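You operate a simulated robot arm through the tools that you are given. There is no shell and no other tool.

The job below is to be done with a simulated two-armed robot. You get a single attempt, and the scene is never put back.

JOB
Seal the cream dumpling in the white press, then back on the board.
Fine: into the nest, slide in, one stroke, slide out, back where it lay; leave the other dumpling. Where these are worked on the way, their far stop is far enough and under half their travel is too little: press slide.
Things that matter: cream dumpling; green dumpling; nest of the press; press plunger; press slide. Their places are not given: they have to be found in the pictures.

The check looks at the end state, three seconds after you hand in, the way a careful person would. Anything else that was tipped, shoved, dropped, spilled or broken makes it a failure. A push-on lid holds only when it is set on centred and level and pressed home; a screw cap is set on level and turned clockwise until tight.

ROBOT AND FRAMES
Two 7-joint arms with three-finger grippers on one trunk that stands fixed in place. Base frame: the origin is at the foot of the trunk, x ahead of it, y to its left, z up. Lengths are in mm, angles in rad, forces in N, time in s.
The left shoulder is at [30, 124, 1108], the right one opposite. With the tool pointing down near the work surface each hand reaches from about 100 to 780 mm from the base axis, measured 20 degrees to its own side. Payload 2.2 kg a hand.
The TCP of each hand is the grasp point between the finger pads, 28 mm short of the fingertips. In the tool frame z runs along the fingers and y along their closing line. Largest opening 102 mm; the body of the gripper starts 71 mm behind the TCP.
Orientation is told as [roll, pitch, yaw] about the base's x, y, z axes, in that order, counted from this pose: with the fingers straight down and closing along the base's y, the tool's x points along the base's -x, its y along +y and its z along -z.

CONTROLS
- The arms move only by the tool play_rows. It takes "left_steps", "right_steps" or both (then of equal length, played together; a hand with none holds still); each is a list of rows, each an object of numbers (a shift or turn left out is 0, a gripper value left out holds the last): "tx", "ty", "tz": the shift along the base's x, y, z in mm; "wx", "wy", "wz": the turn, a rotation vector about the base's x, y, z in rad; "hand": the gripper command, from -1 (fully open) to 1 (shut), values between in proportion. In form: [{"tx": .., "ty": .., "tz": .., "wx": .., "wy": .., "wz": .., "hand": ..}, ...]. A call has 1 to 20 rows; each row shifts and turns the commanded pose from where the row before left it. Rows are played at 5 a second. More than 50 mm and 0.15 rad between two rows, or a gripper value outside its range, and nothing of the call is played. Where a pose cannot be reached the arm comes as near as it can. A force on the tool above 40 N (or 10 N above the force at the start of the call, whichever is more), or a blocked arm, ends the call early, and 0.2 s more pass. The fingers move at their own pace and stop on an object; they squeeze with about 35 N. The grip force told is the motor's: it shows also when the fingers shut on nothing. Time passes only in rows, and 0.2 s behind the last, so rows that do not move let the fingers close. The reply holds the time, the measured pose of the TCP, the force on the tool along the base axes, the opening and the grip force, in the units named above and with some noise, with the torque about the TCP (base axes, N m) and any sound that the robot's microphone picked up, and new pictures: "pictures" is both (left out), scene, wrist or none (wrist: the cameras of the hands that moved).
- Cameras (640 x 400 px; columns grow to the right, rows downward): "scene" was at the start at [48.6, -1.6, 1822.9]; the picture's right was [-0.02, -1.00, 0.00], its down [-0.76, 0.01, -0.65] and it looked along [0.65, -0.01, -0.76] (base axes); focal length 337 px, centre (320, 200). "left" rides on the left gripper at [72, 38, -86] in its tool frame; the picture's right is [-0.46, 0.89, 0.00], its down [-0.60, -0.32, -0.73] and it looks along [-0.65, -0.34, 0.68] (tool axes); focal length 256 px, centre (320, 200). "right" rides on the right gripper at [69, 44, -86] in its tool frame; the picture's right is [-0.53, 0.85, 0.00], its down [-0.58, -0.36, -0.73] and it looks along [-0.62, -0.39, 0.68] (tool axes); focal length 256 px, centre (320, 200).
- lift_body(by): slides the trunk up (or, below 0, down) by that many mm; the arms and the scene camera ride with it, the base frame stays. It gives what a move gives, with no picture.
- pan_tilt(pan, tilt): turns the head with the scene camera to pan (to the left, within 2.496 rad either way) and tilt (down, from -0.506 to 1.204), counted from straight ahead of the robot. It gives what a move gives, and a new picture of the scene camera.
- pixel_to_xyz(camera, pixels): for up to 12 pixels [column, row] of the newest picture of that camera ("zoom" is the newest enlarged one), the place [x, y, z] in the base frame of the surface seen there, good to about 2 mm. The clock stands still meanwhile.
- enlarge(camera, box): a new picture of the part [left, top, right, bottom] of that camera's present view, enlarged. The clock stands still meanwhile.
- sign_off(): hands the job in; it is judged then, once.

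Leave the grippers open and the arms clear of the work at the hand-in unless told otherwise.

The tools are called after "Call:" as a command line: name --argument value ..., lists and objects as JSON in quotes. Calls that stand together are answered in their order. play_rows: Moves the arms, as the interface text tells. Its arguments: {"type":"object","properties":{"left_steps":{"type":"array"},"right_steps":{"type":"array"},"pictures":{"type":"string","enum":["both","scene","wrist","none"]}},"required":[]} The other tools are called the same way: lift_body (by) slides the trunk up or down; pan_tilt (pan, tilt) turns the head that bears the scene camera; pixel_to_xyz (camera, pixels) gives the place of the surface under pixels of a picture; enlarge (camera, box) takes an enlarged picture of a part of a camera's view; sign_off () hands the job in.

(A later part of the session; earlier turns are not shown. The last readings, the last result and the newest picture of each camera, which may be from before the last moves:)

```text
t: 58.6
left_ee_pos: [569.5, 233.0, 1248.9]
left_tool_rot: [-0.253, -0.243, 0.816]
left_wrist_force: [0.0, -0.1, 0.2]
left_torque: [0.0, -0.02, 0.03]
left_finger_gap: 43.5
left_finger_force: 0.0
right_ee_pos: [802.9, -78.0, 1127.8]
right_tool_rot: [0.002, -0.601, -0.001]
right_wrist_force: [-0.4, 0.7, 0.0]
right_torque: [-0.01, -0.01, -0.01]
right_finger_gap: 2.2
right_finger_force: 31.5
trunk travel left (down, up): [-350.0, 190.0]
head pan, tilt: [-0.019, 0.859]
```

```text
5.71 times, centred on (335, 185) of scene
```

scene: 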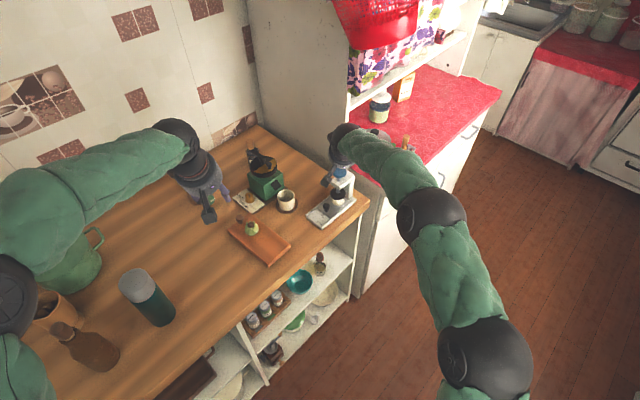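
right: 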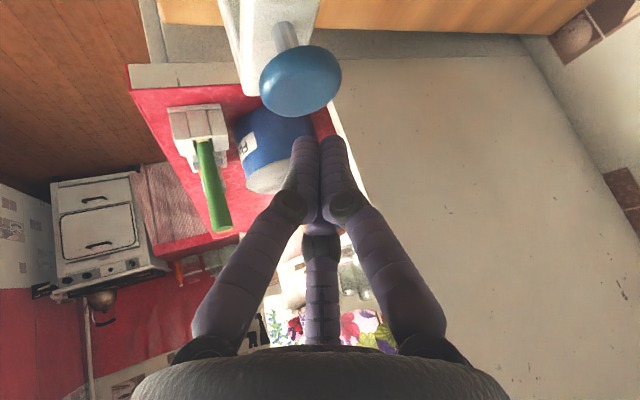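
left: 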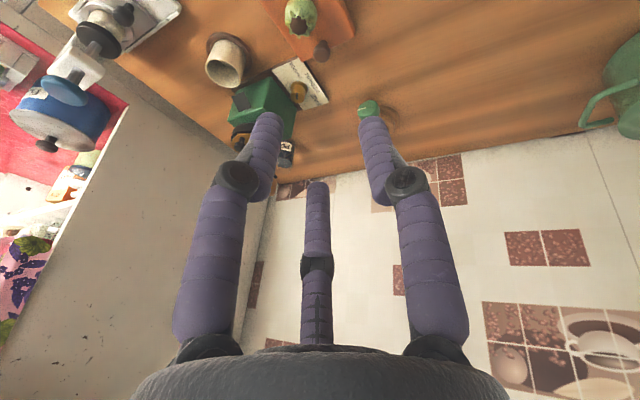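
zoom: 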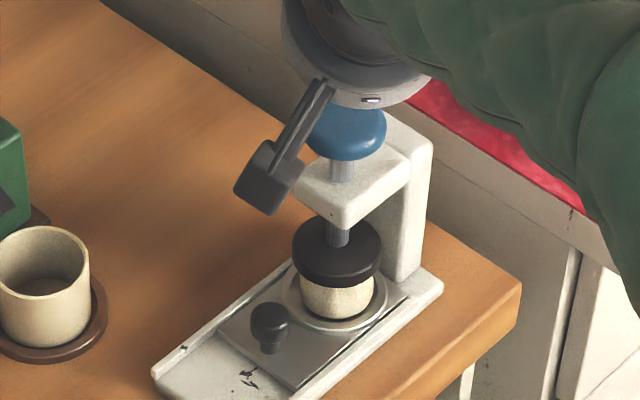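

The plunger has returned and the dumpling stands below the foot. Now the right hand retreats to the right and up while the left hand returns toward the knob area (to about (667,33,1090)) with the tilt going back to 0.5 rad and the gap to 50 mm.

Call:
play_rows --right_steps '[{"tx": -17, "ty": -8.5, "tz": 12}, {"tx": -17, "ty": -8.5, "tz": 12}, {"tx": -17, "ty": -8.5, "tz": 12, "wy": 0.06}, {"tx": -17, "ty": -8.5, "tz": 12, "wy": 0.07}, {"tx": -25, "ty": -12, "tz": 18, "wy": 0.07}, {"tx": -30, "ty": -13, "tz": 20, "wy": 0.08}, {"tx": -30, "ty": -13, "tz": 20, "wy": 0.08}, {"tx": -30, "ty": -13, "tz": 20, "wy": 0.08}, {"tx": -30, "ty": -15, "tz": 25, "wy": 0.08}, {"tx": -30, "ty": -18, "tz": 30, "wy": 0.08}]' --left_steps '[{"tx": 0}, {"tx": 0}, {"tx": 12, "ty": -24, "tz": -20}, {"tx": 12, "ty": -25, "tz": -20}, {"tx": 12, "ty": -25, "tz": -20}, {"tx": 12, "ty": -25, "tz": -20}, {"tx": 12, "ty": -25, "tz": -20, "wy": -0.05, "hand": 0.02}, {"tx": 12, "ty": -25, "tz": -20, "wy": -0.05}, {"tx": 13, "ty": -25, "tz": -20, "wy": -0.05}, {"tx": 13, "ty": -26, "tz": -20}]'

```text
t: 60.8
left_ee_pos: [669.1, 31.4, 1089.3]
left_tool_rot: [-0.37, -0.348, 0.852]
left_wrist_force: [0.6, 0.6, 0.3]
left_torque: [0.01, -0.03, -0.01]
left_finger_gap: 50.1
left_finger_force: 0.0
right_ee_pos: [559.2, -197.9, 1307.9]
right_tool_rot: [0.002, 0.002, -0.002]
right_wrist_force: [0.0, -1.3, 0.0]
right_torque: [0.02, 0.01, -0.01]
right_finger_gap: 2.1
right_finger_force: 31.2
trunk travel left (down, up): [-350.0, 190.0]
head pan, tilt: [-0.019, 0.859]
```

scene: 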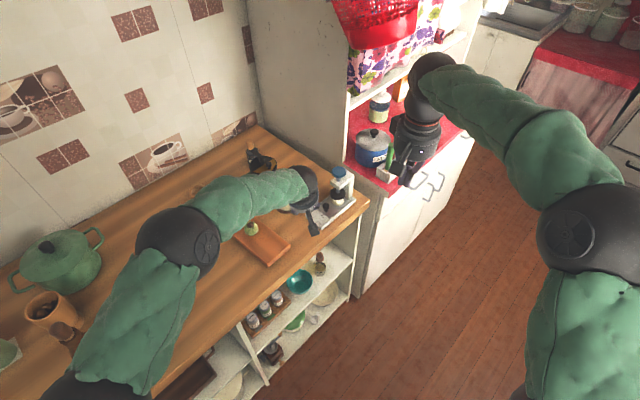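
right: 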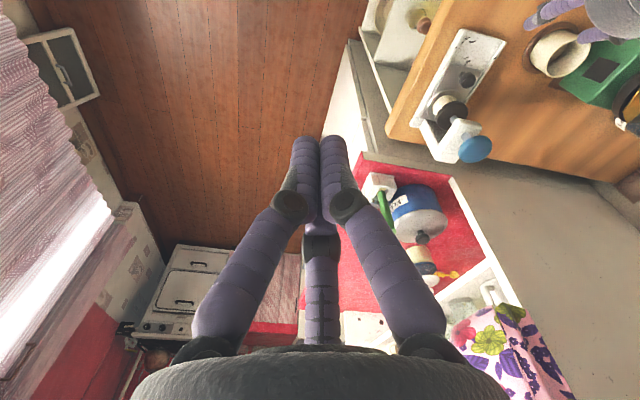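
left: 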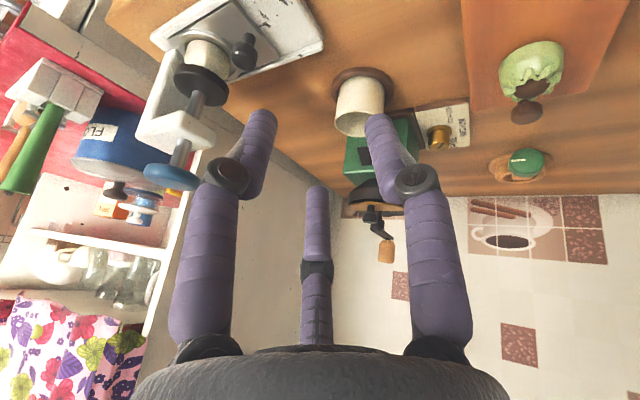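

Both hands moved as wanted. I re-measure the knob at (243,45) in the left view and enlarge the dumpling under the foot.

Call:
pixel_to_xyz --camera "left" --pixels '[[243, 45], [243, 53], [240, 60], [207, 55], [207, 62], [200, 75]]'

Call:
enlarge --camera "left" --box '[140, 20, 300, 130]'

```text
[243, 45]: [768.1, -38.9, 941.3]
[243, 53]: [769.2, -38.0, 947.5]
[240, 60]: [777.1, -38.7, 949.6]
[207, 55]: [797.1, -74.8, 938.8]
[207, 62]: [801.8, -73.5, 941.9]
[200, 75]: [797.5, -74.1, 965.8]
```

```text
3.64 times, centred on (220, 75) of left
```

zoom: 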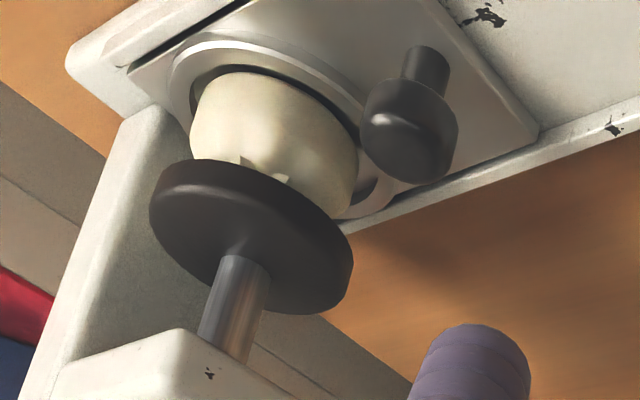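

Knob ≈ (778,-37.5). I move to the pre-grasp point (740,-37.5,1012) behind and above it, gap about 46 mm.

Call:
play_rows --left_steps '[{"tx": 11, "ty": -11, "tz": -12, "hand": 0.1}, {"tx": 12, "ty": -11.5, "tz": -13}, {"tx": 12, "ty": -11.5, "tz": -13}, {"tx": 12, "ty": -11.5, "tz": -13}, {"tx": 12, "ty": -11.5, "tz": -13}, {"tx": 12, "ty": -11.5, "tz": -13}, {"tz": 0}]'

```text
t: 62.4
left_ee_pos: [738.1, -36.0, 1013.1]
left_tool_rot: [-0.369, -0.345, 0.849]
left_wrist_force: [0.0, -0.2, 0.3]
left_torque: [-0.01, -0.03, -0.01]
left_finger_gap: 46.0
left_finger_force: 0.0
right_ee_pos: [559.0, -196.1, 1310.0]
right_tool_rot: [0.001, -0.002, -0.002]
right_wrist_force: [-0.3, -0.4, 0.3]
right_torque: [-0.03, -0.02, 0.05]
right_finger_gap: 2.2
right_finger_force: 30.7
trunk travel left (down, up): [-350.0, 190.0]
head pan, tilt: [-0.019, 0.859]
```

scene: 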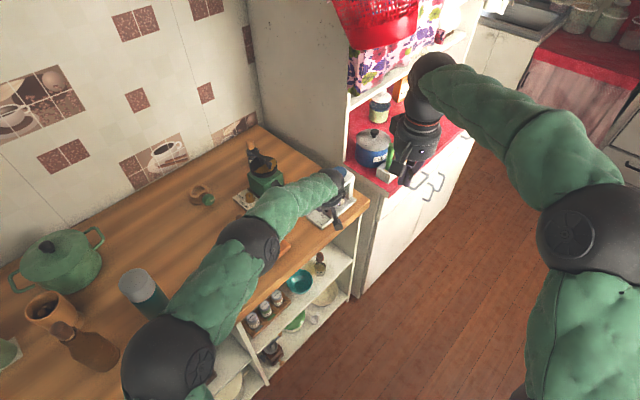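
left: 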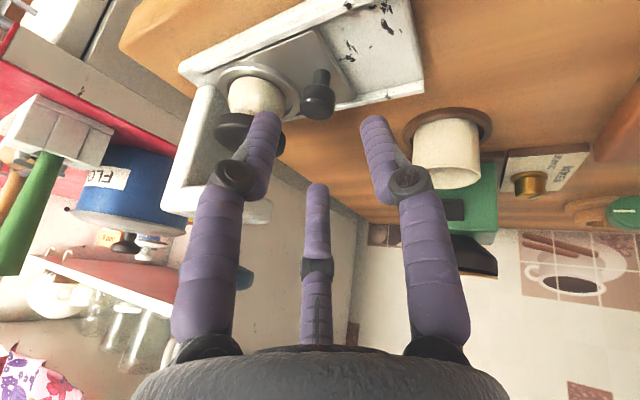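

The knob lies straight ahead on the tool axis at (318,95). I advance along the axis by (30,-1.5,-53) in small steps.

Call:
play_rows --left_steps '[{"tx": 5, "ty": -0.3, "tz": -9}, {"tx": 5, "ty": -0.3, "tz": -9}, {"tx": 5, "ty": -0.3, "tz": -9}, {"tx": 5, "ty": -0.3, "tz": -9}, {"tx": 5, "ty": -0.3, "tz": -9}, {"tx": 4.5, "tz": -7.5}, {"tz": 0}]'

```text
t: 64.0
left_ee_pos: [768.2, -38.0, 960.6]
left_tool_rot: [-0.369, -0.346, 0.851]
left_wrist_force: [0.1, 0.0, -0.4]
left_torque: [0.02, -0.03, -0.04]
left_finger_gap: 46.1
left_finger_force: 0.1
right_ee_pos: [560.0, -197.3, 1308.1]
right_tool_rot: [-0.001, -0.001, 0.0]
right_wrist_force: [0.4, 0.8, -0.7]
right_torque: [-0.01, -0.04, 0.02]
right_finger_gap: 2.2
right_finger_force: 31.7
trunk travel left (down, up): [-350.0, 190.0]
head pan, tilt: [-0.019, 0.859]
```

scene: 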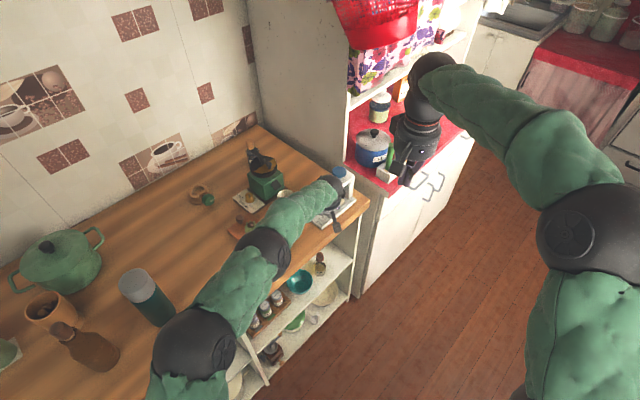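
left: 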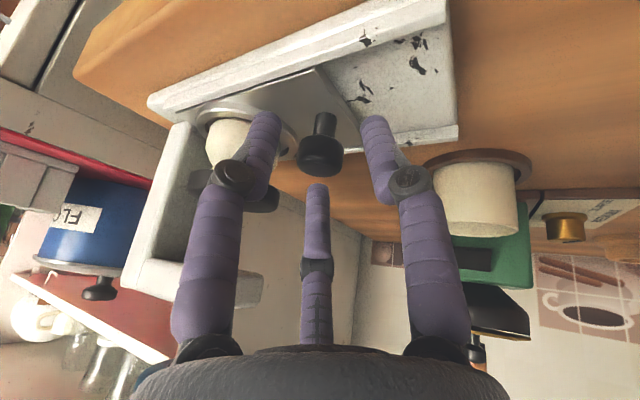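

The fingers surround the knob at (320,150). I close on it.

Call:
play_rows --left_steps '[{"hand": 0.3}, {"hand": 0.5}, {"hand": 0.7}, {"hand": 0.8}, {"hand": 0.8}]' --pictures "wrist"

```text
t: 65.2
left_ee_pos: [768.9, -36.9, 961.1]
left_tool_rot: [-0.37, -0.346, 0.85]
left_wrist_force: [3.9, 3.0, 1.7]
left_torque: [0.04, -0.09, 0.1]
left_finger_gap: 24.8
left_finger_force: 45.0
right_ee_pos: [560.0, -196.3, 1308.0]
right_tool_rot: [-0.001, 0.001, -0.002]
right_wrist_force: [0.5, 0.4, -0.1]
right_torque: [0.02, -0.01, -0.02]
right_finger_gap: 2.2
right_finger_force: 31.8
trunk travel left (down, up): [-350.0, 190.0]
head pan, tilt: [-0.019, 0.859]
```

left: 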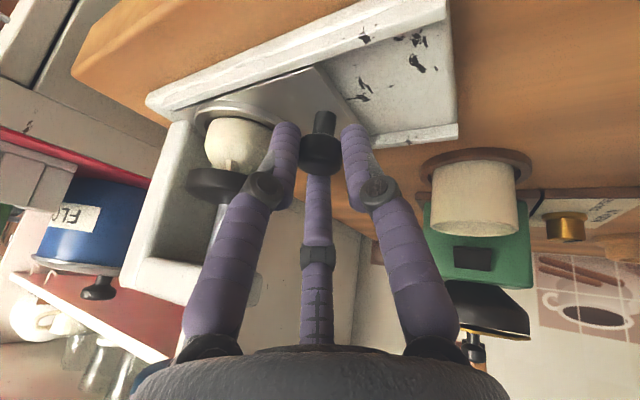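

Gripped (24.8 mm, 45 N). I pull the slide out gently, first about 25 mm, and check the dumpling clears the foot.

Call:
play_rows --left_steps '[{"tx": -1.5, "ty": 1.5}, {"tx": -2.5, "ty": 2.5}, {"tx": -3, "ty": 3}, {"tx": -3, "ty": 3}, {"tx": -3, "ty": 3}, {"tx": -3, "ty": 3}, {"tx": -2, "ty": 2}]'

Call:
enlarge --camera "left" --box '[140, 60, 340, 230]'

```text
t: 66.8
left_ee_pos: [752.1, -19.2, 961.1]
left_tool_rot: [-0.369, -0.345, 0.852]
left_wrist_force: [4.1, 3.0, 6.1]
left_torque: [-0.2, -0.06, -0.12]
left_finger_gap: 24.9
left_finger_force: 45.4
right_ee_pos: [559.0, -196.8, 1308.7]
right_tool_rot: [0.0, -0.001, -0.002]
right_wrist_force: [-1.1, 1.0, -1.2]
right_torque: [0.0, 0.02, -0.03]
right_finger_gap: 1.8
right_finger_force: 31.1
trunk travel left (down, up): [-350.0, 190.0]
head pan, tilt: [-0.019, 0.859]
```

scene: 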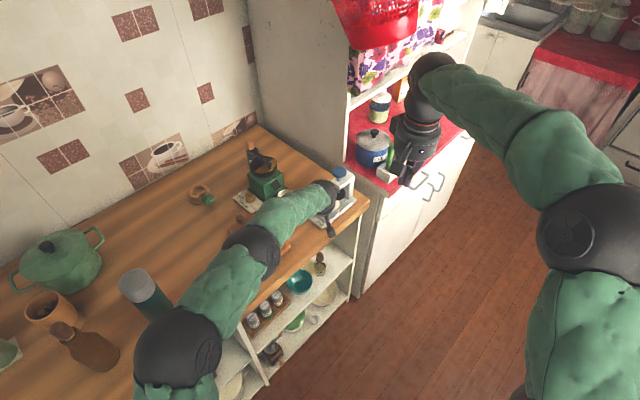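
left: 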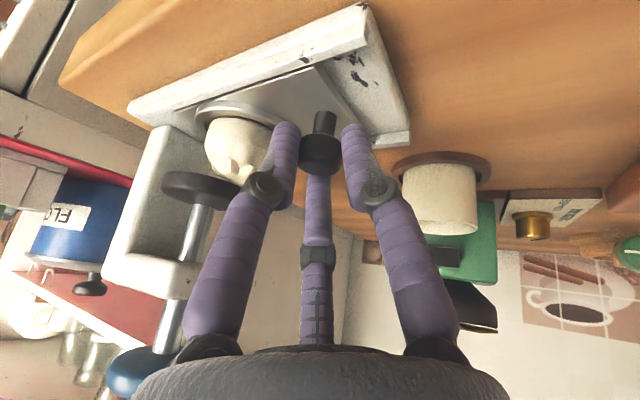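

```text
2.35 times, centred on (240, 145) of left
```

zoom: 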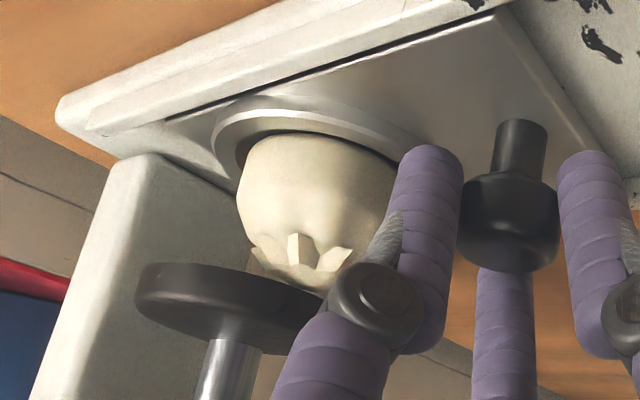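

The dumpling rides along in the nest, now with a closed pleated top. I keep pulling another 42 mm.

Call:
play_rows --left_steps '[{"tx": -2.5, "ty": 2.5}, {"tx": -3.5, "ty": 3.5}, {"tx": -4, "ty": 4}, {"tx": -4, "ty": 4}, {"tx": -4, "ty": 4}, {"tx": -4, "ty": 4}, {"tx": -4, "ty": 4}, {"tx": -4, "ty": 4}]'

```text
t: 68.6
left_ee_pos: [719.9, 12.1, 962.0]
left_tool_rot: [-0.37, -0.344, 0.851]
left_wrist_force: [3.1, 3.2, 9.4]
left_torque: [-0.31, -0.03, -0.14]
left_finger_gap: 24.4
left_finger_force: 45.0
right_ee_pos: [559.4, -197.5, 1309.3]
right_tool_rot: [0.0, -0.001, -0.003]
right_wrist_force: [0.4, -0.7, 0.4]
right_torque: [0.01, -0.01, 0.0]
right_finger_gap: 2.4
right_finger_force: 31.3
trunk travel left (down, up): [-350.0, 190.0]
head pan, tilt: [-0.019, 0.859]
```

scene: 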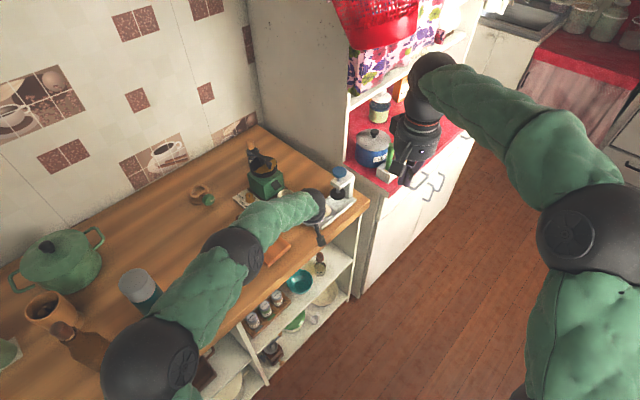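
left: 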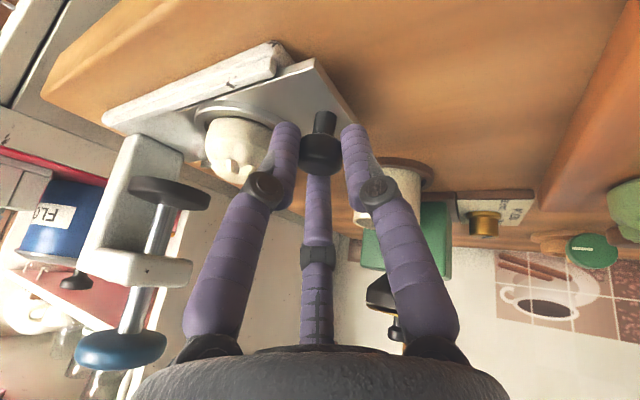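

About 16 mm remain to the out stop. I continue in small steps until it resists.

Call:
play_rows --left_steps '[{"tx": -2, "ty": 2, "tz": 0.3}, {"tx": -2, "ty": 2}, {"tx": -2, "ty": 2}, {"tx": -2, "ty": 2}, {"tx": -1.5, "ty": 1.5}, {"tx": -1.5, "ty": 1.5}, {"tx": -1, "ty": 1}]' --pictures "wrist"

```text
t: 70.2
left_ee_pos: [707.7, 24.4, 961.2]
left_tool_rot: [-0.371, -0.346, 0.853]
left_wrist_force: [6.2, 5.0, 8.3]
left_torque: [-0.11, 0.18, 0.05]
left_finger_gap: 24.8
left_finger_force: 44.6
right_ee_pos: [560.8, -195.6, 1309.2]
right_tool_rot: [0.0, 0.001, -0.001]
right_wrist_force: [1.2, 0.0, 0.3]
right_torque: [-0.01, -0.03, 0.01]
right_finger_gap: 2.2
right_finger_force: 31.4
trunk travel left (down, up): [-350.0, 190.0]
head pan, tilt: [-0.019, 0.859]
```

left: 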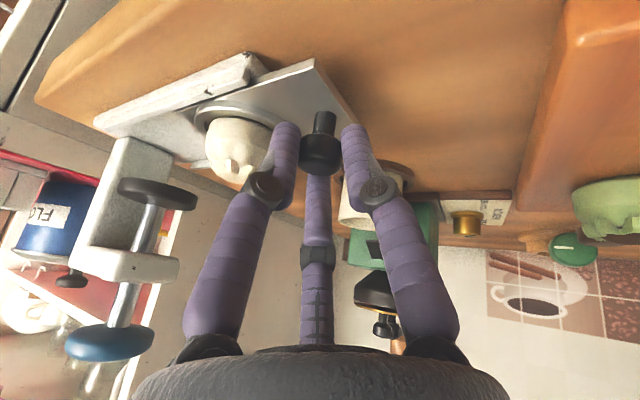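

It is back near the starting place (707.7,24.4). Two more 1 mm steps to feel the stop.

Call:
play_rows --left_steps '[{"tx": -1, "ty": 1}, {"tx": -1, "ty": 1}]' --pictures "none"

```text
t: 70.8
left_ee_pos: [708.6, 22.9, 961.0]
left_tool_rot: [-0.374, -0.346, 0.849]
left_wrist_force: [16.8, -3.5, 5.3]
left_torque: [-0.22, -0.26, 0.01]
left_finger_gap: 24.4
left_finger_force: 45.0
right_ee_pos: [560.9, -197.5, 1307.6]
right_tool_rot: [0.001, 0.0, -0.001]
right_wrist_force: [0.2, -0.2, -0.6]
right_torque: [-0.02, -0.01, 0.03]
right_finger_gap: 2.0
right_finger_force: 31.2
trunk travel left (down, up): [-350.0, 190.0]
head pan, tilt: [-0.019, 0.859]
```

Resisting force of 14 N: slide is fully out. I relax 1 mm, open, and withdraw along the tool axis.

Call:
play_rows --left_steps '[{"tx": 1, "ty": -1}, {"tz": 0}, {"hand": 0.4}, {"hand": 0.1}, {"hand": 0.1}, {"tx": -2.4, "tz": 4.4}, {"tx": -4, "tz": 7.4}, {"tx": -7, "tz": 13}, {"tx": -7, "tz": 13}, {"tx": -8, "tz": 15}, {"tx": -8, "tz": 15}, {"tx": -4, "tz": 15}]'

Call:
enlarge --camera "scene" --box '[280, 160, 370, 240]'

```text
t: 73.4
left_ee_pos: [666.9, 24.4, 1042.9]
left_tool_rot: [-0.37, -0.346, 0.85]
left_wrist_force: [-0.7, 1.0, -0.4]
left_torque: [-0.02, 0.0, 0.03]
left_finger_gap: 46.1
left_finger_force: 0.0
right_ee_pos: [559.3, -196.5, 1308.1]
right_tool_rot: [0.0, -0.001, -0.002]
right_wrist_force: [-0.1, 0.1, 0.4]
right_torque: [0.0, -0.01, -0.02]
right_finger_gap: 2.2
right_finger_force: 31.4
trunk travel left (down, up): [-350.0, 190.0]
head pan, tilt: [-0.019, 0.859]
```

scene: 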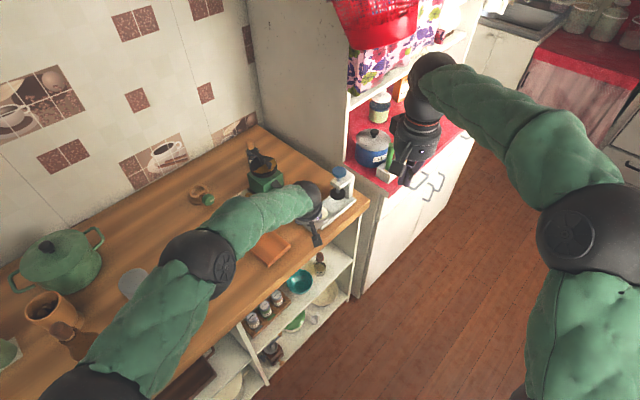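
left: 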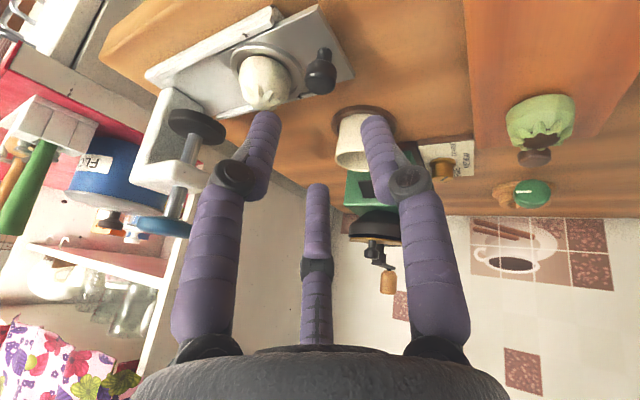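

```text
5.00 times, centred on (325, 200) of scene
```

zoom: 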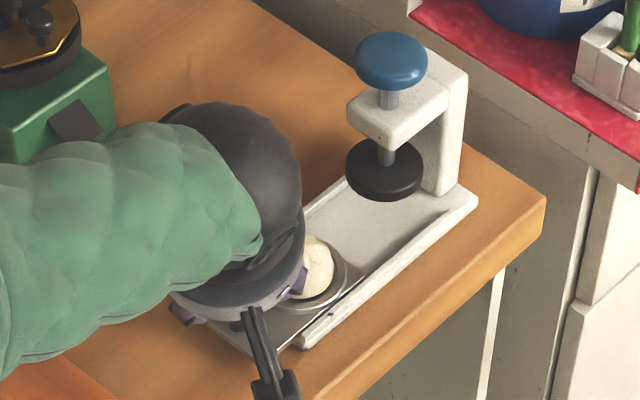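

The slide is out and the dumpling stands in the nest with a closed top. I measure it in the left view before regrasping: top (263,95), near side (262,62), knob (320,60), ring.

Call:
enlarge --camera "left" --box '[200, 20, 360, 120]'

Call:
pixel_to_xyz --camera "left" --pixels '[[263, 96], [263, 85], [262, 62], [262, 70], [243, 80], [286, 80], [255, 47], [270, 100], [320, 60], [235, 55]]'

```text
4.00 times, centred on (280, 70) of left
```

zoom: 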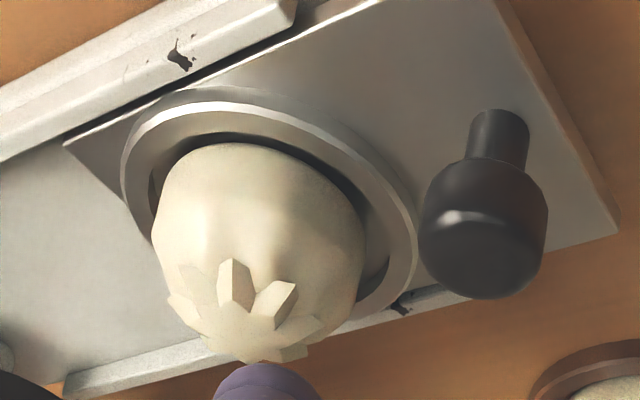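

```text
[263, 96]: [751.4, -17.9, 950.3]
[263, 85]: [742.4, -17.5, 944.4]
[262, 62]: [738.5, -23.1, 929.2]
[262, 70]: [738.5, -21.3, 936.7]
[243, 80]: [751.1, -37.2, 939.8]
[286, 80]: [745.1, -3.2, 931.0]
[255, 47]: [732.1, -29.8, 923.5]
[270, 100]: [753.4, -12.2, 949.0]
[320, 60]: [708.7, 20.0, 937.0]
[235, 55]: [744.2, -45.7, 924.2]
```

Dumpling centre ≈ (759,-18.5). I bring the left hand over it: tilt back to about 0.15 rad, gap 58 mm, to TCP ≈ (753,-18.5,1000).

Call:
play_rows --left_steps '[{"tx": 5, "ty": 0, "tz": 2, "wy": 0.06, "hand": -0.14}, {"tx": 10, "ty": -4, "wy": 0.06}, {"tx": 10, "ty": -5, "wy": 0.06}, {"tx": 10, "ty": -6, "tz": -4, "wy": 0.06}, {"tx": 10, "ty": -6, "tz": -5, "wy": 0.06}, {"tx": 10, "ty": -6, "tz": -6, "wy": 0.05}, {"tx": 10, "ty": -6, "tz": -8}, {"tx": 10, "ty": -6, "tz": -8}, {"tx": 9, "ty": -4, "tz": -8}, {"tz": -5}]'

```text
t: 75.6
left_ee_pos: [751.1, -17.7, 1000.8]
left_tool_rot: [-0.106, -0.105, 0.791]
left_wrist_force: [-0.5, -1.0, -0.7]
left_torque: [-0.02, 0.01, 0.01]
left_finger_gap: 58.3
left_finger_force: 0.1
right_ee_pos: [559.6, -197.0, 1309.1]
right_tool_rot: [0.0, -0.002, -0.002]
right_wrist_force: [-0.1, 0.1, -0.1]
right_torque: [0.0, 0.0, -0.02]
right_finger_gap: 2.0
right_finger_force: 31.6
trunk travel left (down, up): [-350.0, 190.0]
head pan, tilt: [-0.019, 0.859]
```

scene: 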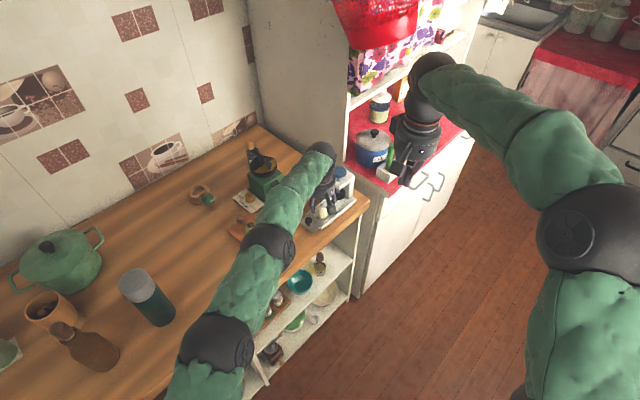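
left: 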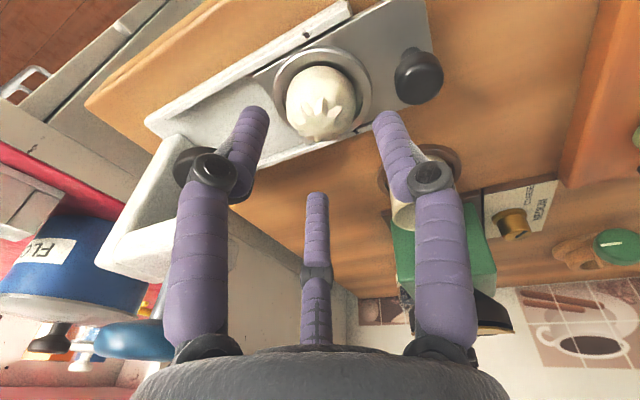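

Dumpling is between the fingers at (319,105). I lower to z≈972 with +4.5 in x, and reduce the tilt slightly to 0.13.

Call:
play_rows --left_steps '[{"tx": 1.5, "ty": -0.4, "tz": -8}, {"tx": 1.5, "ty": -0.4, "tz": -8}, {"tx": 1.5, "tz": -7}, {"tz": -5, "wy": 0.02}, {"tz": 0}]'

```text
t: 76.8
left_ee_pos: [755.2, -19.0, 973.9]
left_tool_rot: [-0.094, -0.092, 0.789]
left_wrist_force: [0.8, 0.6, 0.1]
left_torque: [0.0, 0.01, 0.02]
left_finger_gap: 58.2
left_finger_force: 0.0
right_ee_pos: [558.7, -197.1, 1309.3]
right_tool_rot: [0.0, -0.002, -0.004]
right_wrist_force: [0.4, -0.3, 0.0]
right_torque: [-0.01, 0.0, -0.03]
right_finger_gap: 2.2
right_finger_force: 31.3
trunk travel left (down, up): [-350.0, 190.0]
head pan, tilt: [-0.019, 0.859]
```

scene: 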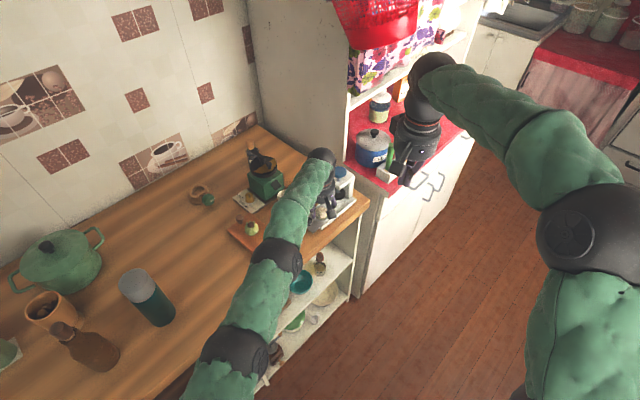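
left: 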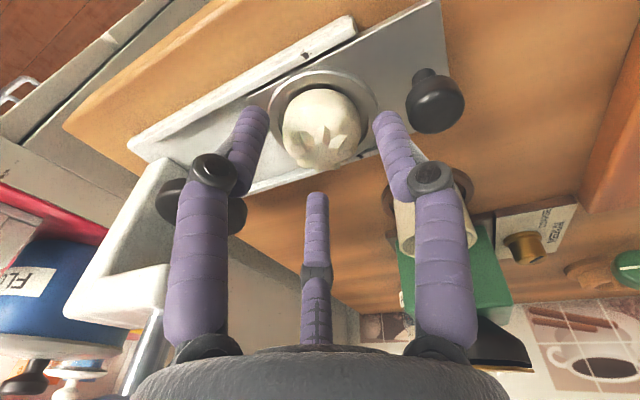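

Within reach and centred. I lower 20 mm to TCP z≈954, with tips just over the rim, watching the force.

Call:
play_rows --left_steps '[{"tz": -6}, {"tz": -6}, {"tz": -4}, {"tz": -2.5}, {"tz": -1.2}, {"tz": 0}]'

Call:
enlarge --camera "left" --box '[220, 60, 440, 220]'

```text
t: 78.2
left_ee_pos: [752.6, -18.8, 952.8]
left_tool_rot: [-0.093, -0.092, 0.789]
left_wrist_force: [-0.1, -0.3, 0.1]
left_torque: [-0.04, 0.0, -0.01]
left_finger_gap: 57.7
left_finger_force: 0.0
left hand out of reach, approached as far as the arm can: row 3
right_ee_pos: [559.8, -197.9, 1308.8]
right_tool_rot: [-0.001, 0.0, -0.002]
right_wrist_force: [0.2, -0.4, -0.3]
right_torque: [-0.01, 0.0, 0.0]
right_finger_gap: 2.2
right_finger_force: 31.3
trunk travel left (down, up): [-350.0, 190.0]
head pan, tilt: [-0.019, 0.859]
```

scene: 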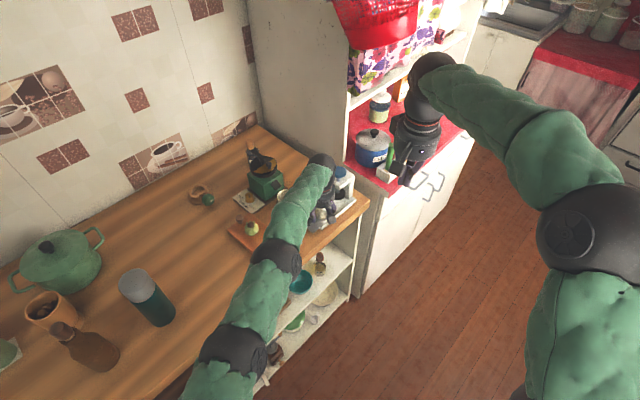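
left: 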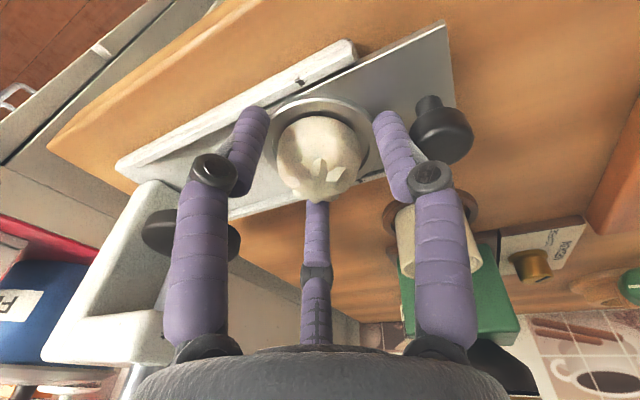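

```text
2.50 times, centred on (330, 140) of left
```

zoom: 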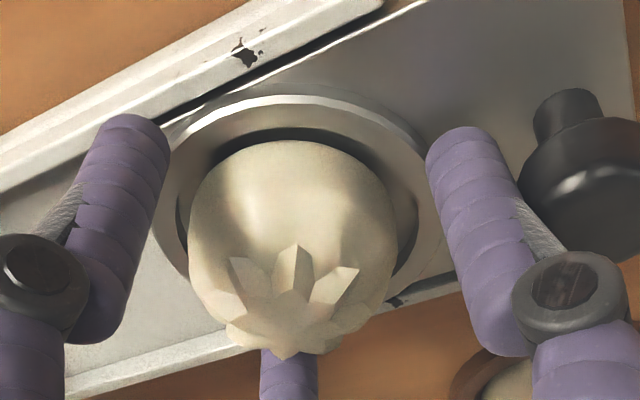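

The arm is at its limit and 3 mm short in x (752.6), but the fingers still surround the dumpling and it can slide a few mm within the ring. I raise 1 mm to clear the rim and close softly to see what the grip gives.

Call:
play_rows --left_steps '[{"tz": 1}, {"hand": 0.0}, {"hand": 0.1}, {"hand": 0.2}, {"hand": 0.3}, {"hand": 0.5}, {"hand": 0.5}]'

Call:
enlarge --camera "left" --box '[220, 60, 440, 220]'

```text
t: 79.8
left_ee_pos: [753.2, -18.0, 956.0]
left_tool_rot: [-0.094, -0.094, 0.792]
left_wrist_force: [10.2, 5.6, 4.1]
left_torque: [0.11, -0.25, 0.14]
left_finger_gap: 47.4
left_finger_force: 6.1
right_ee_pos: [559.7, -196.2, 1307.1]
right_tool_rot: [-0.001, 0.001, -0.001]
right_wrist_force: [-0.6, 0.7, -0.1]
right_torque: [-0.02, -0.01, -0.01]
right_finger_gap: 2.1
right_finger_force: 31.9
trunk travel left (down, up): [-350.0, 190.0]
head pan, tilt: [-0.019, 0.859]
```

scene: 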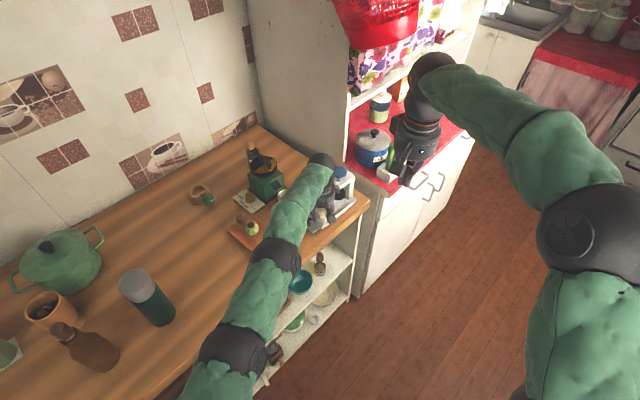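
left: 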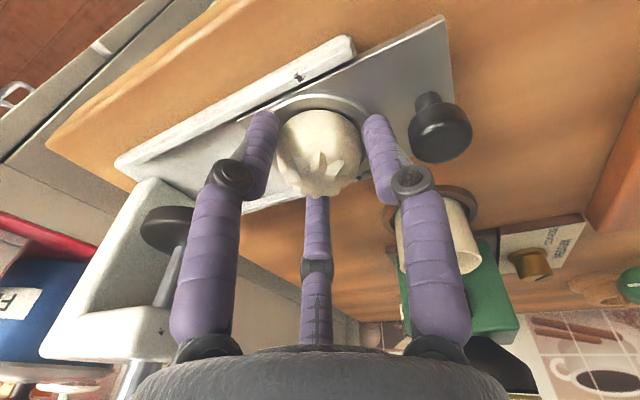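

```text
2.50 times, centred on (330, 140) of left
```

zoom: 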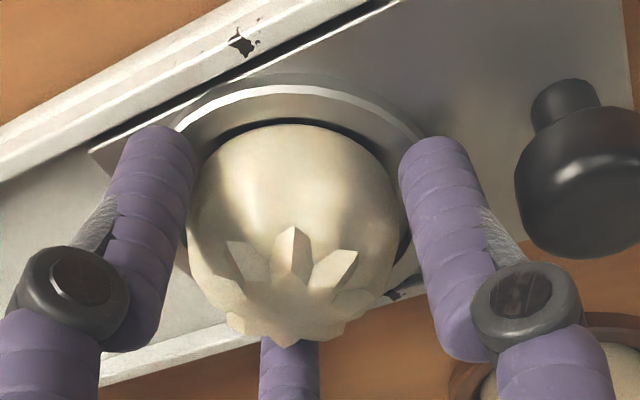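

The grip is off-centre (gap 47 mm, side force 10 N: the dumpling is being pressed against the ring), so I open again, rise clear to z≈1040, and will lower the trunk a little to gain reach with less tilt.

Call:
play_rows --left_steps '[{"hand": 0.0}, {"hand": -0.14}, {"hand": -0.14}, {"tx": -0.8, "tz": 6}, {"tx": -1, "tz": 10}, {"tx": -1.5, "tz": 14}, {"tx": -2, "tz": 16}, {"tx": -2, "tz": 18}, {"tx": -2, "tz": 18}]'

Call:
pixel_to_xyz --camera "scene" --pixels '[[228, 345], [200, 385], [270, 250], [240, 300]]'

```text
t: 81.8
left_ee_pos: [742.3, -19.5, 1036.5]
left_tool_rot: [-0.093, -0.092, 0.789]
left_wrist_force: [-0.1, 0.0, 0.6]
left_torque: [0.01, -0.03, 0.0]
left_finger_gap: 58.3
left_finger_force: 0.1
right_ee_pos: [558.8, -195.7, 1308.0]
right_tool_rot: [0.002, 0.0, -0.001]
right_wrist_force: [-0.1, 0.5, -0.1]
right_torque: [0.01, -0.04, -0.02]
right_finger_gap: 2.1
right_finger_force: 31.5
trunk travel left (down, up): [-350.0, 190.0]
head pan, tilt: [-0.019, 0.859]
```

scene: 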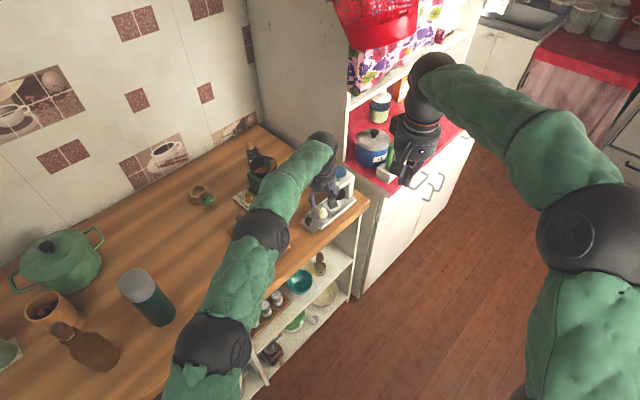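
left: 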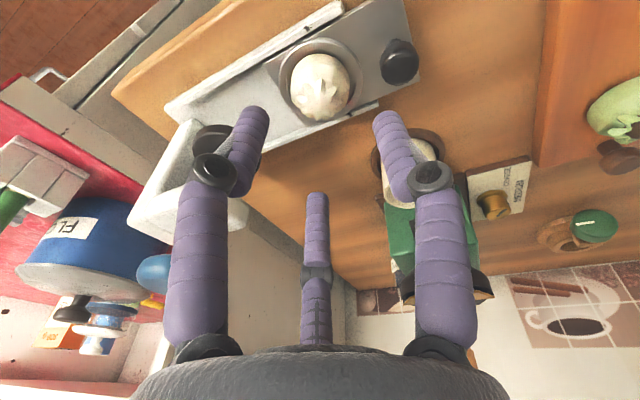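

```text
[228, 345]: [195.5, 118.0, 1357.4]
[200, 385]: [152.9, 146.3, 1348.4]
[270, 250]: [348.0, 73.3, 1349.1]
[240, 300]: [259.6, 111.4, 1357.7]
```

The arm is well clear of the counter things (its links are at z≈1300+). I lower the trunk by 40 mm; the left fingertips will then be at about z 968, still over the dumpling top (952).

Call:
lift_body --by -40

```text
t: 82.6
left_ee_pos: [742.2, -18.9, 997.1]
left_tool_rot: [-0.093, -0.094, 0.79]
left_wrist_force: [0.1, 0.6, -0.6]
left_torque: [0.01, 0.03, 0.0]
left_finger_gap: 58.2
left_finger_force: 0.0
right_ee_pos: [558.8, -197.1, 1268.0]
right_tool_rot: [0.0, -0.001, 0.0]
right_wrist_force: [0.2, -0.4, 0.0]
right_torque: [-0.01, -0.02, 0.02]
right_finger_gap: 2.2
right_finger_force: 32.0
trunk travel left (down, up): [-310.0, 230.0]
head pan, tilt: [-0.019, 0.859]
```

Trunk lowered as told (TCP now z 997). I move +12 in x, lower to z≈976 and reduce the tilt to 0.10, checking the reach.

Call:
play_rows --left_steps '[{"tx": 4, "tz": -4}, {"tx": 4, "tz": -5}, {"tx": 4, "tz": -6, "wy": 0.015}, {"tx": 1.5, "tz": -6, "wy": 0.015}, {"tz": 0}]'

Call:
pixel_to_xyz --camera "left" --pixels '[[320, 110], [320, 120], [320, 135], [320, 95], [290, 125], [352, 125], [322, 75]]'

```text
t: 83.8
left_ee_pos: [747.2, -17.6, 975.1]
left_tool_rot: [-0.07, -0.07, 0.786]
left_wrist_force: [0.6, -1.3, 0.3]
left_torque: [0.0, 0.02, 0.06]
left_finger_gap: 57.9
left_finger_force: 0.1
left hand out of reach, approached as far as the arm can: row 4
right_ee_pos: [559.0, -197.8, 1267.2]
right_tool_rot: [0.001, 0.001, -0.002]
right_wrist_force: [-0.6, 0.1, -0.4]
right_torque: [0.0, -0.03, -0.03]
right_finger_gap: 2.0
right_finger_force: 31.5
trunk travel left (down, up): [-310.0, 230.0]
head pan, tilt: [-0.019, 0.859]
```

scene: 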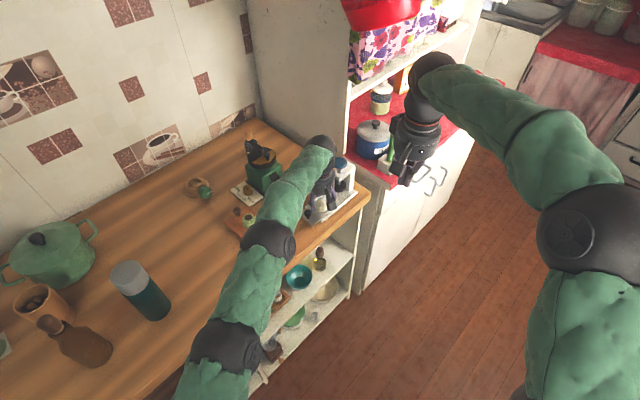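
left: 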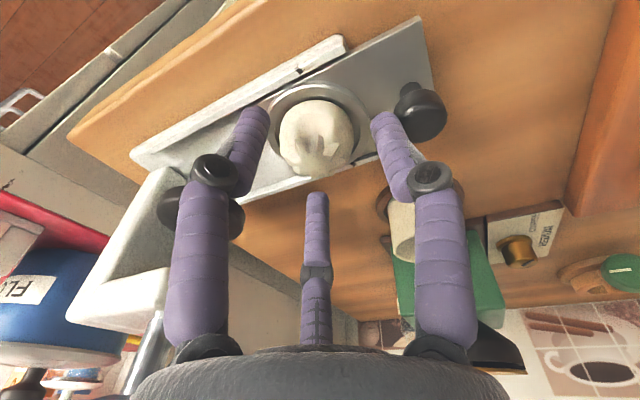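

```text
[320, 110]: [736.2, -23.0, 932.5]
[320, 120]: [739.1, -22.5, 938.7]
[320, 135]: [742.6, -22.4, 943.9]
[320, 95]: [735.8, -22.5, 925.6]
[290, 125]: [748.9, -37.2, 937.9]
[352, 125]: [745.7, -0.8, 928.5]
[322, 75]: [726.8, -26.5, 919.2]
```

The reach at this height is unchanged, but at the lower grip height it should improve by 2–3 mm. The dumpling centre is now ≈ (756.5,-18.8), nearer to me. I set the tilt to 0.13, shift +6.5 in x and -1 in y while lowering to z≈954.

Call:
play_rows --left_steps '[{"tz": -5, "wy": -0.015}, {"tz": -5, "wy": -0.015}, {"tx": 2.5, "ty": -0.5, "tz": -3}, {"tx": 2.5, "ty": -0.5, "tz": -3}, {"tx": 1.5, "tz": -3}, {"tz": -2}, {"tz": 0}]'

Call:
enlarge --camera "left" --box '[220, 60, 440, 220]'

```text
t: 85.4
left_ee_pos: [753.2, -19.0, 954.4]
left_tool_rot: [-0.092, -0.093, 0.79]
left_wrist_force: [-0.2, -1.4, 1.1]
left_torque: [0.04, 0.02, 0.01]
left_finger_gap: 57.2
left_finger_force: 0.2
right_ee_pos: [559.9, -197.6, 1268.6]
right_tool_rot: [0.001, 0.001, -0.001]
right_wrist_force: [0.1, 0.2, 0.5]
right_torque: [0.01, -0.01, -0.04]
right_finger_gap: 2.4
right_finger_force: 30.9
trunk travel left (down, up): [-310.0, 230.0]
head pan, tilt: [-0.019, 0.859]
```

scene: 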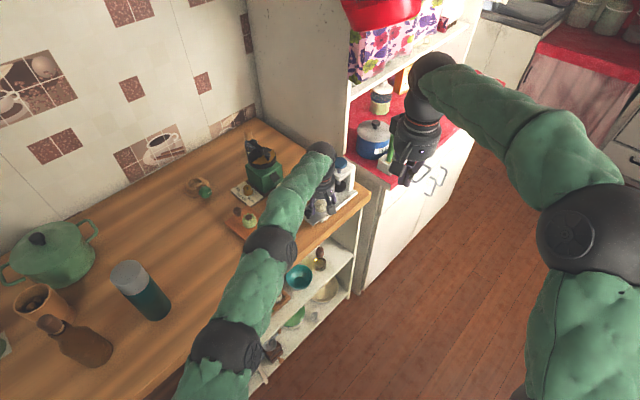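
left: 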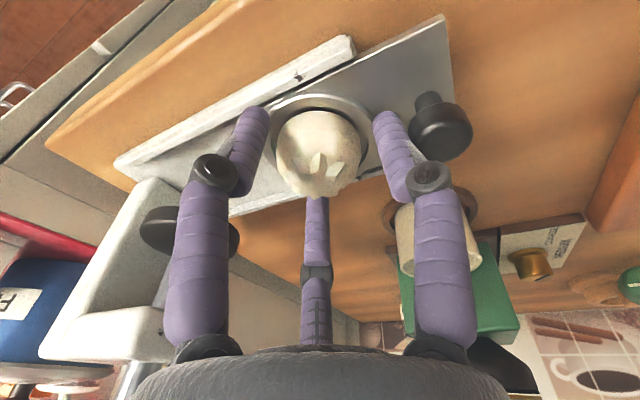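

```text
2.50 times, centred on (330, 140) of left
```

zoom: 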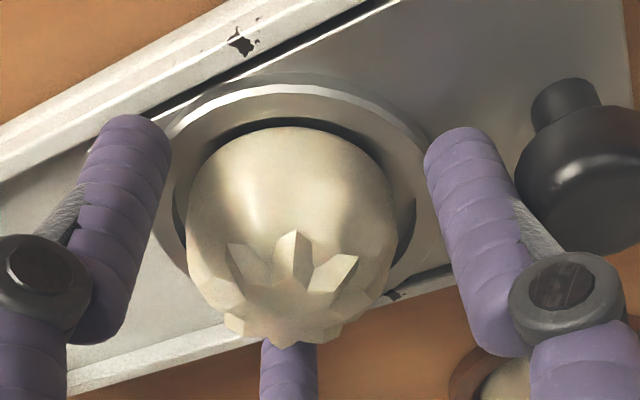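

Reached without limit, and the dumpling is centred on the tool axis (318,150). I close on it.

Call:
play_rows --left_steps '[{"hand": 0.0}, {"hand": 0.1}, {"hand": 0.2}, {"hand": 0.4}, {"hand": 0.7}, {"hand": 0.7}]' --pictures "wrist"

```text
t: 86.8
left_ee_pos: [754.3, -18.4, 955.3]
left_tool_rot: [-0.095, -0.093, 0.79]
left_wrist_force: [7.3, 2.3, 4.3]
left_torque: [0.01, -0.18, 0.04]
left_finger_gap: 44.8
left_finger_force: 6.0
right_ee_pos: [559.9, -198.0, 1268.8]
right_tool_rot: [0.002, 0.0, -0.003]
right_wrist_force: [0.1, -0.7, 0.5]
right_torque: [0.01, -0.02, 0.04]
right_finger_gap: 2.2
right_finger_force: 31.7
trunk travel left (down, up): [-310.0, 230.0]
head pan, tilt: [-0.019, 0.859]
```

left: 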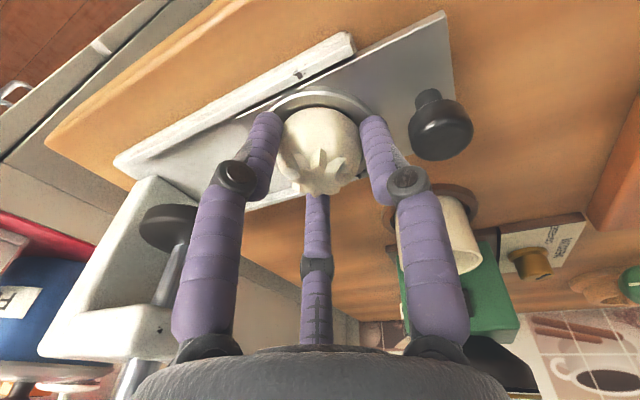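

Gap 44.8 mm, as in the good grip on the board. I lift slowly by 12 mm and watch.

Call:
play_rows --left_steps '[{"tz": 1.5}, {"tz": 1.5}, {"tz": 2}, {"tz": 2}, {"tz": 2.5}, {"tz": 2.5}]'

Call:
enlarge --camera "left" --box '[220, 60, 440, 220]'

```text
t: 88.2
left_ee_pos: [750.9, -18.1, 965.6]
left_tool_rot: [-0.091, -0.089, 0.789]
left_wrist_force: [0.0, 0.1, -0.3]
left_torque: [0.0, -0.01, -0.03]
left_finger_gap: 44.3
left_finger_force: 5.7
right_ee_pos: [559.4, -195.7, 1268.5]
right_tool_rot: [0.001, 0.001, -0.002]
right_wrist_force: [-0.3, -0.3, -1.0]
right_torque: [0.0, -0.01, -0.01]
right_finger_gap: 2.2
right_finger_force: 31.7
trunk travel left (down, up): [-310.0, 230.0]
head pan, tilt: [-0.019, 0.859]
```

scene: 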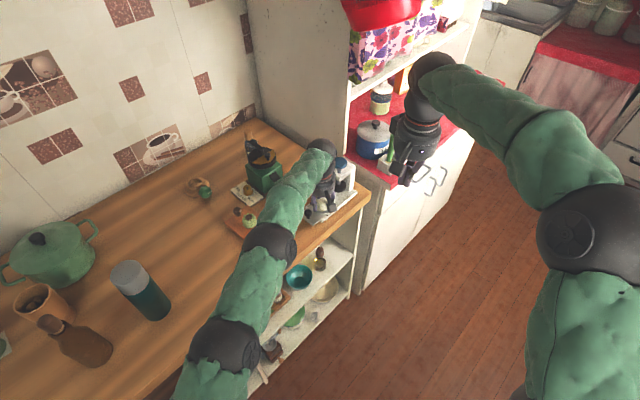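
left: 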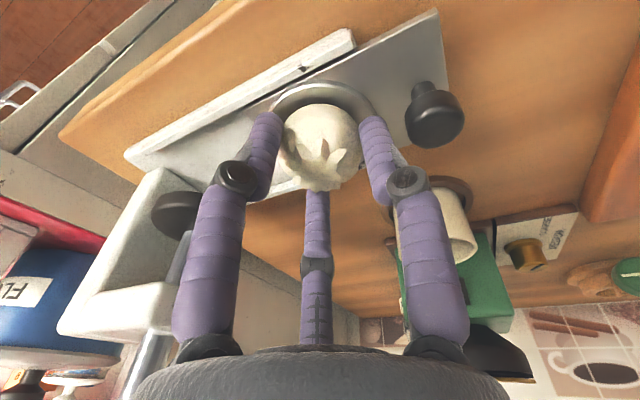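

```text
2.50 times, centred on (330, 140) of left
```

zoom: 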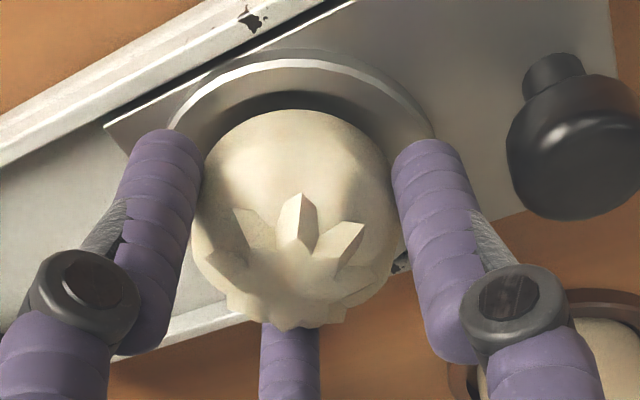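

It is lifted out. It seems to have shifted about 2 mm relative to the fingers, so I squeeze fully, hold still for a second and check that it stays.

Call:
play_rows --left_steps '[{"hand": 1}, {"hand": 1}, {"hand": 1}, {"hand": 1}, {"hand": 1}]' --pictures "wrist"

Call:
enlarge --camera "left" --box '[220, 60, 440, 220]'

```text
t: 89.4
left_ee_pos: [752.0, -19.4, 965.8]
left_tool_rot: [-0.092, -0.09, 0.788]
left_wrist_force: [-0.4, 0.8, -0.5]
left_torque: [-0.01, -0.02, -0.03]
left_finger_gap: 44.0
left_finger_force: 6.1
right_ee_pos: [559.2, -197.4, 1269.2]
right_tool_rot: [0.0, -0.001, -0.002]
right_wrist_force: [0.1, -0.1, 0.4]
right_torque: [0.0, -0.01, 0.0]
right_finger_gap: 2.2
right_finger_force: 32.0
trunk travel left (down, up): [-310.0, 230.0]
head pan, tilt: [-0.019, 0.859]
```

left: 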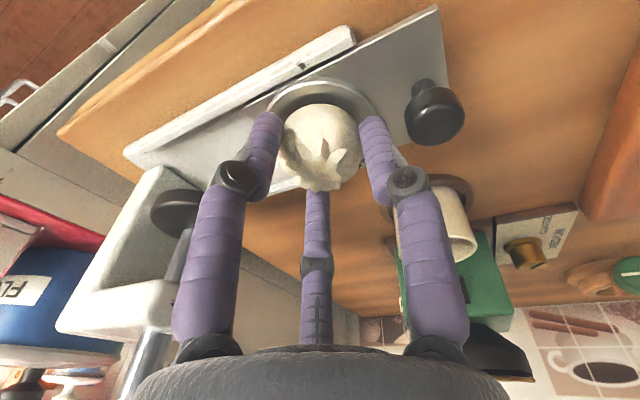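

```text
2.50 times, centred on (330, 140) of left
```

zoom: 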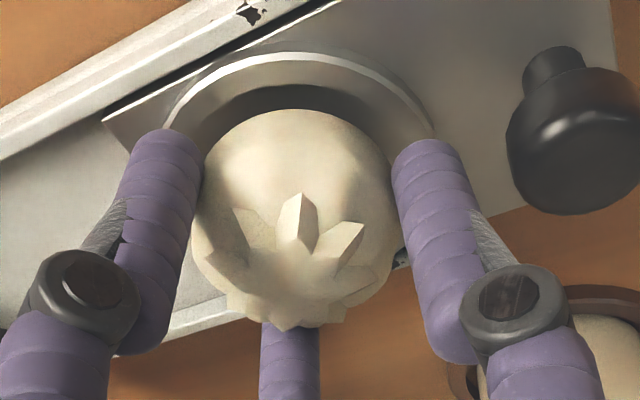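

It stays put. I lift on slowly to z≈1003, drifting 8 mm back toward me to remain within reach.

Call:
play_rows --left_steps '[{"tx": -0.5, "tz": 3}, {"tx": -1, "tz": 4}, {"tx": -1, "tz": 5}, {"tx": -1, "tz": 5}, {"tx": -1.5, "tz": 6}, {"tx": -1.5, "tz": 6}, {"tx": -1.5, "tz": 5}, {"tz": 3}]' --pictures "wrist"

```text
t: 91.2
left_ee_pos: [743.8, -18.9, 1003.4]
left_tool_rot: [-0.094, -0.092, 0.789]
left_wrist_force: [-0.2, 0.9, 0.4]
left_torque: [0.04, 0.03, 0.01]
left_finger_gap: 44.4
left_finger_force: 6.2
right_ee_pos: [558.9, -197.2, 1268.4]
right_tool_rot: [0.0, 0.0, -0.002]
right_wrist_force: [-0.5, 0.2, 0.6]
right_torque: [0.05, 0.01, 0.01]
right_finger_gap: 2.1
right_finger_force: 31.8
trunk travel left (down, up): [-310.0, 230.0]
head pan, tilt: [-0.019, 0.859]
```

left: 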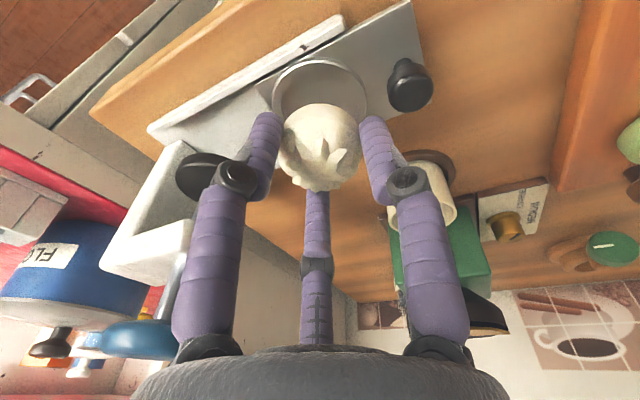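

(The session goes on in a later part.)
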